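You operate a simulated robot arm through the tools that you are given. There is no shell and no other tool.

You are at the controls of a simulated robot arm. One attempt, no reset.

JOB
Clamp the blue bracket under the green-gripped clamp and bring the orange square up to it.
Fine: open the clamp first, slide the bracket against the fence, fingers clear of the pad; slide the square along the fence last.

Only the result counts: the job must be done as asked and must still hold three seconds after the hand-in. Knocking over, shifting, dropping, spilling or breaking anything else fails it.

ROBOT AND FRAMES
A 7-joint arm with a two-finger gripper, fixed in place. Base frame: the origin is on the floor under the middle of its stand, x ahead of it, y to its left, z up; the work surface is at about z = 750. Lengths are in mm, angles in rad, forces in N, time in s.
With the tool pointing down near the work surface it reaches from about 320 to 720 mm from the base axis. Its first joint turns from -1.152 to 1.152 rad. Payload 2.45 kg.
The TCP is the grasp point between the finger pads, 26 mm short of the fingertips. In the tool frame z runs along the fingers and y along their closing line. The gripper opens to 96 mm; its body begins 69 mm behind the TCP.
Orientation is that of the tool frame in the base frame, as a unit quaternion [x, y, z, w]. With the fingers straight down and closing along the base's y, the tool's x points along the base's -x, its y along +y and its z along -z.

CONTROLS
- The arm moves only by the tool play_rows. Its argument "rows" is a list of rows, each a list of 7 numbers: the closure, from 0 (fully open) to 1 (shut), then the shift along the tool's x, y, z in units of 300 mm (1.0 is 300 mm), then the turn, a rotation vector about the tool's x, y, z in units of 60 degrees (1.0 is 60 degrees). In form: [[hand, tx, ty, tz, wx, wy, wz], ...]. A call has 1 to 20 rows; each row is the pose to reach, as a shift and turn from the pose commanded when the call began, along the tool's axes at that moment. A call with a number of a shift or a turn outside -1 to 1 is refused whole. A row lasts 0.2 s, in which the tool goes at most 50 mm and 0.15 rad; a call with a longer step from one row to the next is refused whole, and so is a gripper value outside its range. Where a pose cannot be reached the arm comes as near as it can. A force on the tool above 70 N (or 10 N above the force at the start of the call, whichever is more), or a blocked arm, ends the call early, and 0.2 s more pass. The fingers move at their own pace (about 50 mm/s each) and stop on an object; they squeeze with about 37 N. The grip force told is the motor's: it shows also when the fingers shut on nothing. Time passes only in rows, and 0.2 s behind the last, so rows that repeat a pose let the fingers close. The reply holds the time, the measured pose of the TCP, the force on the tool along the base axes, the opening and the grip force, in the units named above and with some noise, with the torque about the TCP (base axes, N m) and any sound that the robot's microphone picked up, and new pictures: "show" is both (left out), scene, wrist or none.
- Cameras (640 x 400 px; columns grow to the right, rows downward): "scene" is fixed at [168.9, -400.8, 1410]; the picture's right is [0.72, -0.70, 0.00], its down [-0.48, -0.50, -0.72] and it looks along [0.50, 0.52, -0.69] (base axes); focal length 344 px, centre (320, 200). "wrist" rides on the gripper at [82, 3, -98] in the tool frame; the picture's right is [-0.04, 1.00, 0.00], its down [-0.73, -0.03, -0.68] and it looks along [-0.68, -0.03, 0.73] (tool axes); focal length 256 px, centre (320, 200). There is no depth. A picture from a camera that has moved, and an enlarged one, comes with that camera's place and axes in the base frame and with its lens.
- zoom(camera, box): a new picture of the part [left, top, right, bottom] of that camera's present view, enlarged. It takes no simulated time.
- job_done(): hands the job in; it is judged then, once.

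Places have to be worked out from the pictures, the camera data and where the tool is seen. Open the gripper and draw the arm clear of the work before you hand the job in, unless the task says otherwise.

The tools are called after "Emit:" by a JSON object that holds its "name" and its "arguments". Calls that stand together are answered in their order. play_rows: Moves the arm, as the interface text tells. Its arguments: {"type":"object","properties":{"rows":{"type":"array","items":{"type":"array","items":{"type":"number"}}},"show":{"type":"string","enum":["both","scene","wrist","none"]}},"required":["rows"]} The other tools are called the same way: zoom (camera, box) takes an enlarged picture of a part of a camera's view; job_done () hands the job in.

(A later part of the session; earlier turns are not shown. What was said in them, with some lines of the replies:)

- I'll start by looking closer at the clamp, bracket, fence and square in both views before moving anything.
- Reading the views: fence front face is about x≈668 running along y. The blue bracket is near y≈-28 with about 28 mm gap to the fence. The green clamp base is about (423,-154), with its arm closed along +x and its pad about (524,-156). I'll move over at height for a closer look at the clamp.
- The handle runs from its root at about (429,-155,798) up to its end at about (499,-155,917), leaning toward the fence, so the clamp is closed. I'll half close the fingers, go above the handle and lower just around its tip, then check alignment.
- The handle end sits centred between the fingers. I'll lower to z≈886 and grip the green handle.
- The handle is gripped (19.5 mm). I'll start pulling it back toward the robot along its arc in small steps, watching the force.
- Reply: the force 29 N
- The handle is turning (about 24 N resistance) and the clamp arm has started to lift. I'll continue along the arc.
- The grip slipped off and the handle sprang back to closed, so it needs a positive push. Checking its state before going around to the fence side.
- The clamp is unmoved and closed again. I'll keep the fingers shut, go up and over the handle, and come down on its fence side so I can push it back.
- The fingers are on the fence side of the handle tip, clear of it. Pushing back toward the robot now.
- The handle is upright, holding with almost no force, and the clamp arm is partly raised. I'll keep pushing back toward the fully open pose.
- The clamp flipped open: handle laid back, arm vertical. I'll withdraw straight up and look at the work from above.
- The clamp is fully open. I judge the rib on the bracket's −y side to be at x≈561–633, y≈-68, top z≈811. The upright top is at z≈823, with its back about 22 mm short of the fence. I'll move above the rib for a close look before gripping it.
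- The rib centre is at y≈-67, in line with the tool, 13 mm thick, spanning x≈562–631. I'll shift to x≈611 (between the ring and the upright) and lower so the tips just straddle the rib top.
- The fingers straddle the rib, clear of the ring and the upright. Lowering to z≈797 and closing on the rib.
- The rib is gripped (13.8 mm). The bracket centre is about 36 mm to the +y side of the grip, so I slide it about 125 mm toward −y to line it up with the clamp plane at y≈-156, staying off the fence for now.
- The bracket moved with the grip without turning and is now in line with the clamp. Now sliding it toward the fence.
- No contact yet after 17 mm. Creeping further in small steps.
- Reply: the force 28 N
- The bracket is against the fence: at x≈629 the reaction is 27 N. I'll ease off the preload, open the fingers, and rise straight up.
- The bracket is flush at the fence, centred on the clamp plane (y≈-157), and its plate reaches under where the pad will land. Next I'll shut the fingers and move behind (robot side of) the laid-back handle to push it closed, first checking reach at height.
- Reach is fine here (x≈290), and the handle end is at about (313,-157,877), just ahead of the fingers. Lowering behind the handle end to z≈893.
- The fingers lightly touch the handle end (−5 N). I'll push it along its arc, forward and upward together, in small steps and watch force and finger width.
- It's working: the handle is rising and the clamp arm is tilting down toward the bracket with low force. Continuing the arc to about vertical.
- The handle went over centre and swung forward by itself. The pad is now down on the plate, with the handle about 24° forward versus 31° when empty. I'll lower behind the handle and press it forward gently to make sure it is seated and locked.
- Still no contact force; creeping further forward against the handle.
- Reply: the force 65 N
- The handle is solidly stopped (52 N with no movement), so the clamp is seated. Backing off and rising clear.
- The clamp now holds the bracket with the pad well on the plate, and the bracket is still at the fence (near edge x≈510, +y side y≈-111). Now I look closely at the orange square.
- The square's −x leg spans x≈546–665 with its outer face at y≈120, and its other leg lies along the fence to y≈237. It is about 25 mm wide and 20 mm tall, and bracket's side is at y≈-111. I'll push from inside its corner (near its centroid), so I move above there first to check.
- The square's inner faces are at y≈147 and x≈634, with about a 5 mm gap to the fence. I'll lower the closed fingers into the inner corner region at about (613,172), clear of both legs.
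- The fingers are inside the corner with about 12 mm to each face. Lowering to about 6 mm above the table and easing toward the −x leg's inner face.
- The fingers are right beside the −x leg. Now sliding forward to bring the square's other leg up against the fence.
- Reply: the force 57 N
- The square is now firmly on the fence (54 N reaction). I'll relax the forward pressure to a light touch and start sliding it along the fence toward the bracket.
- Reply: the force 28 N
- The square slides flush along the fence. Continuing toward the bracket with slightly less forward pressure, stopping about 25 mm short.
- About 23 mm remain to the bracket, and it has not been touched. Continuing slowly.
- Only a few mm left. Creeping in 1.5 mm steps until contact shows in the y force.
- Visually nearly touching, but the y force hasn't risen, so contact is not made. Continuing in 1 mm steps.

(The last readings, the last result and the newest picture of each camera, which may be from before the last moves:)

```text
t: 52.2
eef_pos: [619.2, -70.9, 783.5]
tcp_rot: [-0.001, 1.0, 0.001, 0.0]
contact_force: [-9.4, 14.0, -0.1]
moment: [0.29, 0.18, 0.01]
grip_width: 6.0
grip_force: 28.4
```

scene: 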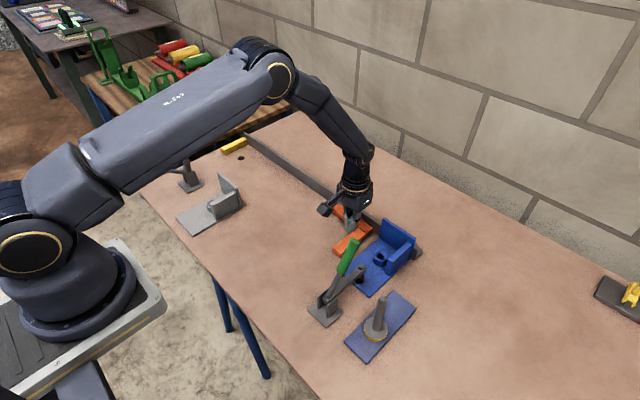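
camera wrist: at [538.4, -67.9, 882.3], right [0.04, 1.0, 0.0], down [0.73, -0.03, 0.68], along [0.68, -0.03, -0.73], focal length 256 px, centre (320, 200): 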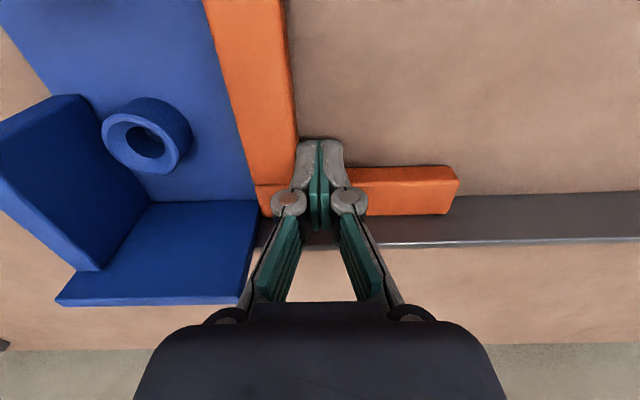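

Contact: the y force jumped to 14 N with no further motion, so the square is against the bracket. I'll back the fingers diagonally out of the corner, then rise and clear.

Emit:
{"name": "play_rows", "arguments": {"rows": [[1.0, 0.01, 0.01, 0, 0, 0, 0], [1.0, 0.025, 0.025, 0, 0, 0, 0], [1.0, 0.04, 0.04, 0, 0, 0, 0], [1.0, 0.04, 0.04, -0.03, 0, 0, 0], [1.0, 0.04, 0.04, -0.15, 0, 0, 0], [1.0, 0.04, 0.04, -0.3, 0, 0, 0], [1.0, 0.04, 0.06, -0.45, 0, 0, 0], [1.0, 0.1, 0.1, -0.58, 0, 0, 0], [0.7, 0.2, 0.1, -0.68, 0, 0, 0], [0.5, 0.32, 0.1, -0.76, 0, 0, 0], [0.5, 0.42, 0.1, -0.83, 0, 0, 0], [0.5, 0.42, 0.1, -0.83, 0, 0, 0]]}}

Emit:
{"name": "zoom", "arguments": {"camera": "scene", "box": [300, 170, 430, 310]}}

Emit:
{"name": "zoom", "arguments": {"camera": "wrist", "box": [180, 30, 400, 220]}}

```text
t: 54.8
eef_pos: [493.2, -42.6, 1033.9]
tcp_rot: [-0.001, 1.0, 0.0, 0.001]
contact_force: [0.1, 0.9, 0.3]
moment: [0.0, -0.02, 0.04]
grip_width: 47.9
grip_force: 0.0
camera wrist: at [411.9, -39.8, 1131.3], right [0.04, 1.0, 0.0], down [0.73, -0.03, 0.68], along [0.68, -0.03, -0.73], focal length 256 px, centre (320, 200)
```

scene: 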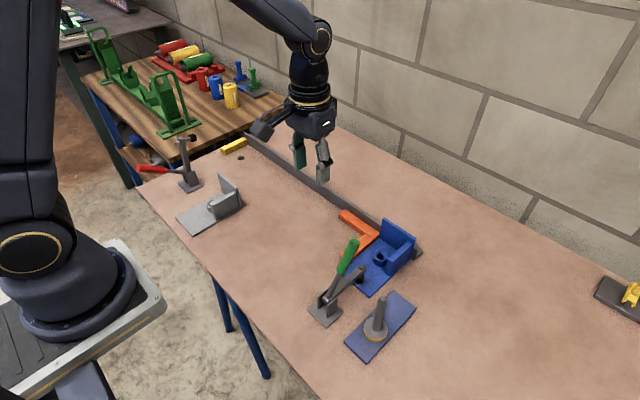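
wrist: 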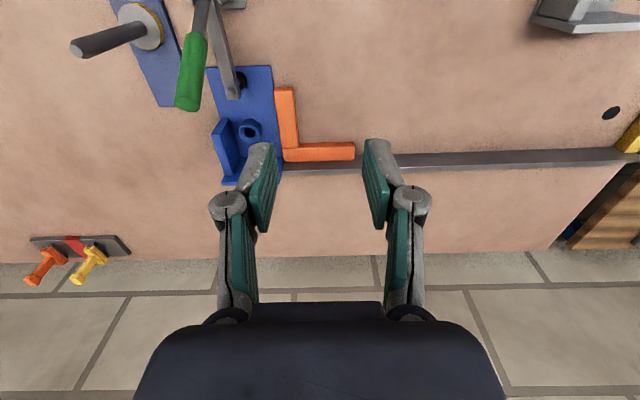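

```text
2.86 times, centred on (365, 240) of scene
camera zoom: at [168.9, -400.8, 1410.0], right [0.72, -0.7, 0.0], down [-0.48, -0.5, -0.72], along [0.5, 0.52, -0.69], focal length 982 px, centre (191, 86)
```

zoom: 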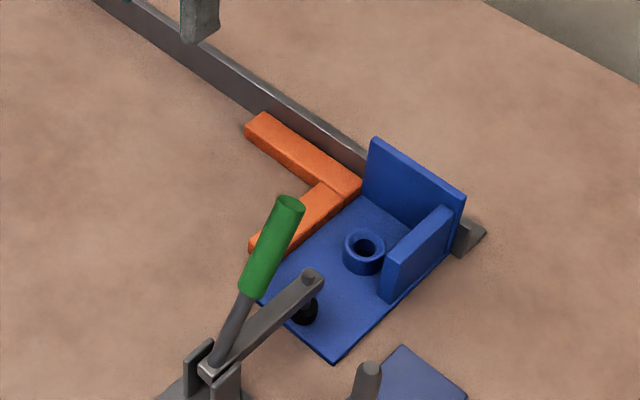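

```text
2.11 times, centred on (290, 125) of wrist
camera zoom: at [411.9, -39.8, 1131.3], right [0.04, 1.0, 0.0], down [0.73, -0.03, 0.68], along [0.68, -0.03, -0.73], focal length 539 px, centre (383, 358)
```

zoom: 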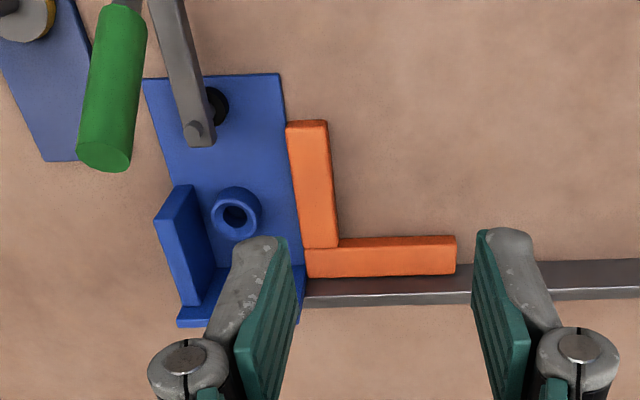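

Everything looks in place. I'll take one check view directly in line with the square–bracket joint, staying high above the handle.

Emit:
{"name": "play_rows", "arguments": {"rows": [[0.3, 0, -0.1, 0, 0, 0, 0], [0.3, 0, -0.23, 0, 0, 0, 0], [0.3, 0, -0.23, 0, 0, 0, 0]], "show": "wrist"}}

Emit:
{"name": "zoom", "arguments": {"camera": "wrist", "box": [240, 40, 400, 200]}}

Emit:
{"name": "zoom", "arguments": {"camera": "scene", "box": [320, 200, 430, 310]}}

```text
t: 55.6
eef_pos: [494.5, -111.1, 1032.9]
tcp_rot: [0.0, 1.0, 0.0, 0.0]
contact_force: [-0.8, 0.2, -0.8]
moment: [0.04, -0.02, -0.01]
grip_width: 67.1
grip_force: 0.0
camera wrist: at [412.8, -109.5, 1131.5], right [0.04, 1.0, 0.0], down [0.73, -0.03, 0.68], along [0.68, -0.03, -0.73], focal length 256 px, centre (320, 200)
```

wrist: 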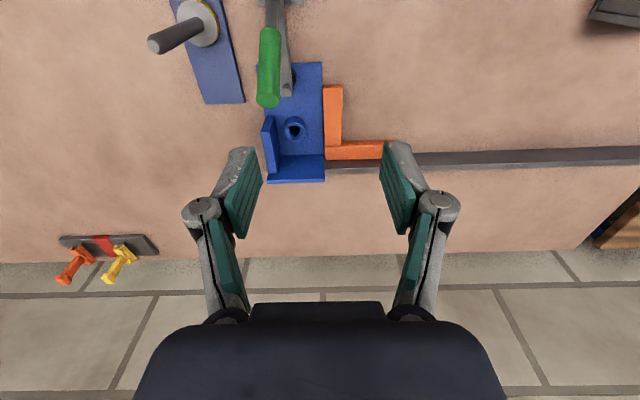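

```text
2.50 times, centred on (320, 120) of wrist
camera zoom: at [412.8, -109.5, 1131.5], right [0.04, 1.0, 0.0], down [0.73, -0.03, 0.68], along [0.68, -0.03, -0.73], focal length 640 px, centre (320, 400)
```

zoom: 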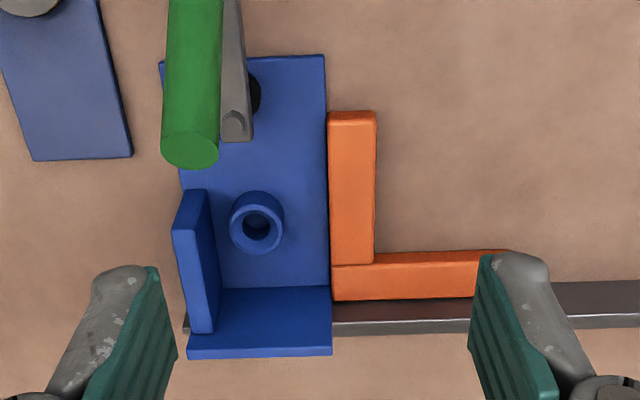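

```text
3.64 times, centred on (375, 255) of scene
camera zoom: at [168.9, -400.8, 1410.0], right [0.72, -0.7, 0.0], down [-0.48, -0.5, -0.72], along [0.5, 0.52, -0.69], focal length 1250 px, centre (120, 0)
```

zoom: 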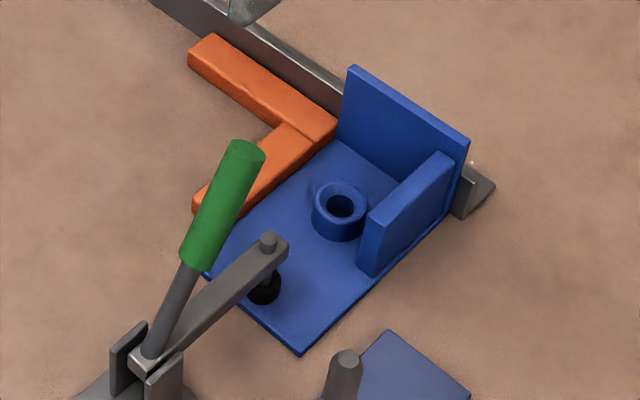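

Emit:
{"name": "zoom", "arguments": {"camera": "scene", "box": [385, 215, 430, 270]}}

Emit:
{"name": "zoom", "arguments": {"camera": "scene", "box": [365, 200, 425, 245]}}

Emit:
{"name": "zoom", "arguments": {"camera": "wrist", "box": [310, 110, 350, 190]}}

Emit:
{"name": "zoom", "arguments": {"camera": "scene", "box": [340, 255, 400, 305]}}

```text
7.27 times, centred on (408, 242) of scene
camera zoom: at [168.9, -400.8, 1410.0], right [0.72, -0.7, 0.0], down [-0.48, -0.5, -0.72], along [0.5, 0.52, -0.69], focal length 2501 px, centre (-316, -109)
```

zoom: 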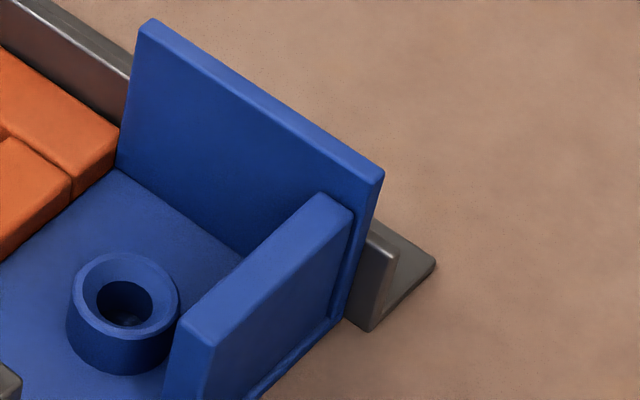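

```text
8.89 times, centred on (395, 222) of scene
camera zoom: at [168.9, -400.8, 1410.0], right [0.72, -0.7, 0.0], down [-0.48, -0.5, -0.72], along [0.5, 0.52, -0.69], focal length 3056 px, centre (-347, 0)
```

zoom: 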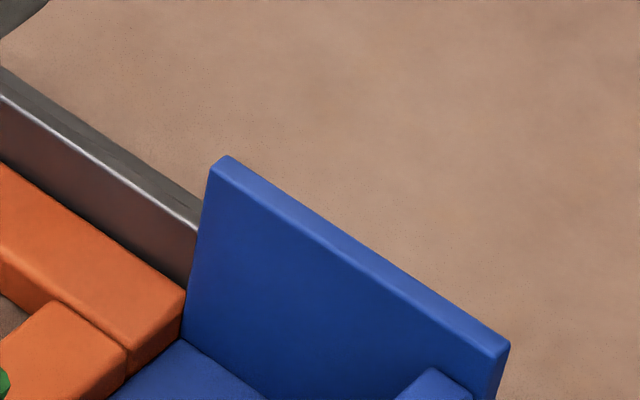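

```text
5.00 times, centred on (330, 150) of wrist
camera zoom: at [412.8, -109.5, 1131.5], right [0.04, 1.0, 0.0], down [0.73, -0.03, 0.68], along [0.68, -0.03, -0.73], focal length 1280 px, centre (270, 450)
```

zoom: 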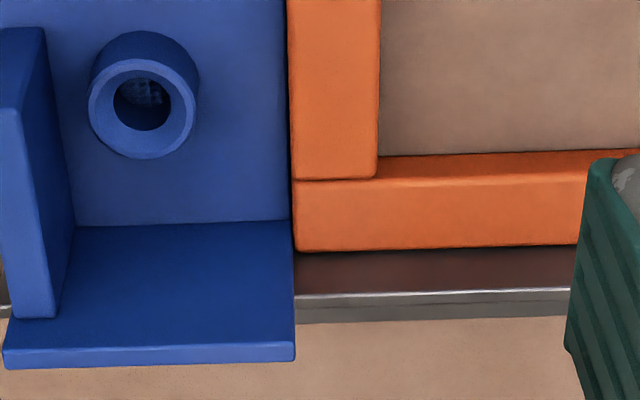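

```text
8.00 times, centred on (370, 280) of scene
camera zoom: at [168.9, -400.8, 1410.0], right [0.72, -0.7, 0.0], down [-0.48, -0.5, -0.72], along [0.5, 0.52, -0.69], focal length 2751 px, centre (-80, -440)
```

zoom: 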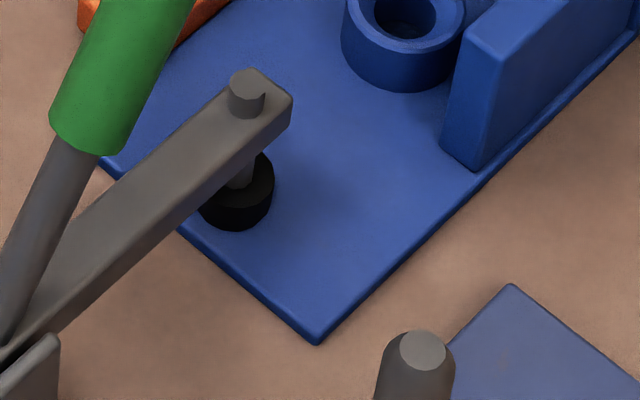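

Bracket is flush to the fence, the pad is seated on its plate, and the square lies tight against both bracket and fence. I'll open the gripper and move the arm well clear, letting a moment pass to confirm that nothing shifts.

Emit:
{"name": "play_rows", "arguments": {"rows": [[0.2, 0, 0.05, -0.08, 0, 0, 0], [0.0, 0.08, 0.18, -0.12, 0, 0, 0], [0.0, 0.16, 0.31, -0.15, 0, 0, 0], [0.0, 0.24, 0.44, -0.15, 0, 0, 0], [0.0, 0.29, 0.56, -0.15, 0, 0, 0], [0.0, 0.29, 0.65, -0.15, 0, 0, 0], [0.0, 0.29, 0.65, -0.15, 0, 0, 0], [0.0, 0.29, 0.65, -0.15, 0, 0, 0], [0.0, 0.29, 0.65, -0.15, 0, 0, 0], [0.0, 0.29, 0.65, -0.15, 0, 0, 0], [0.0, 0.29, 0.65, -0.15, 0, 0, 0], [0.0, 0.29, 0.65, -0.15, 0, 0, 0]]}}

Emit:
{"name": "zoom", "arguments": {"camera": "scene", "box": [290, 180, 440, 370]}}

```text
t: 58.2
eef_pos: [407.2, 82.8, 1077.5]
tcp_rot: [0.001, 1.0, 0.0, 0.0]
contact_force: [0.1, 0.1, -0.2]
moment: [-0.02, 0.0, -0.03]
grip_width: 96.2
grip_force: 0.1
camera wrist: at [325.2, 85.5, 1176.0], right [0.04, 1.0, 0.0], down [0.73, -0.03, 0.68], along [0.68, -0.03, -0.73], focal length 256 px, centre (320, 200)
```

scene: 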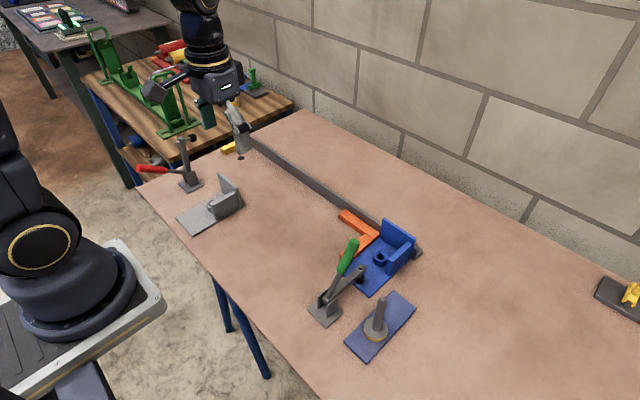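
wrist: 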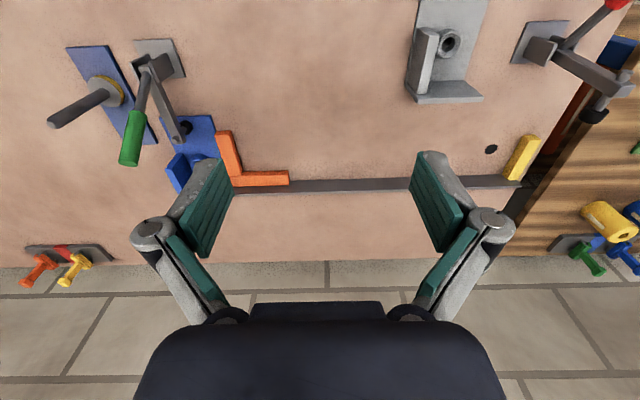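

```text
2.11 times, centred on (365, 275) of scene
camera zoom: at [168.9, -400.8, 1410.0], right [0.72, -0.7, 0.0], down [-0.48, -0.5, -0.72], along [0.5, 0.52, -0.69], focal length 724 px, centre (225, 42)
```

zoom: 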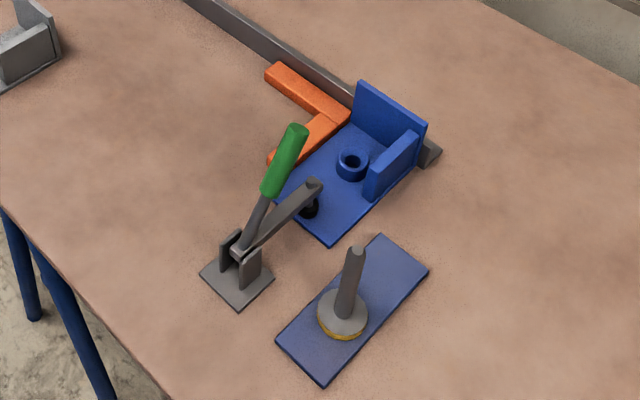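

The arm is clear with the gripper open. The bracket stays clamped at the fence, the square rests against it along the fence, and everything else is undisturbed, so I'm handing in.

Emit:
{"name": "job_done", "arguments": {}}

```text
The job is handed in.
```

The blue bracket is clamped under the green-gripped clamp, flush against the fence. The orange square is up against it along the fence. I've handed the job in; the tool didn't report whether it passed.

- **Clamp:** It took two tries to open. My first grip on the handle slipped and it sprang back shut, so I pushed it open instead. After I closed it on the bracket's plate, the handle took a 52 N push without moving.
- **Bracket:** I slid it in line with the clamp and forward until it met the fence. The last pictures show it still there, with the pad on the plate.
- **Square:** I pushed it along the fence last, until it touched the bracket (14 N on the fingers). The joint looked tight in the close-up.
- **Everything else:** Nothing else on the table looked moved. The arm is clear with the gripper open, and nothing had shifted in the roughly one second I waited before handing in.
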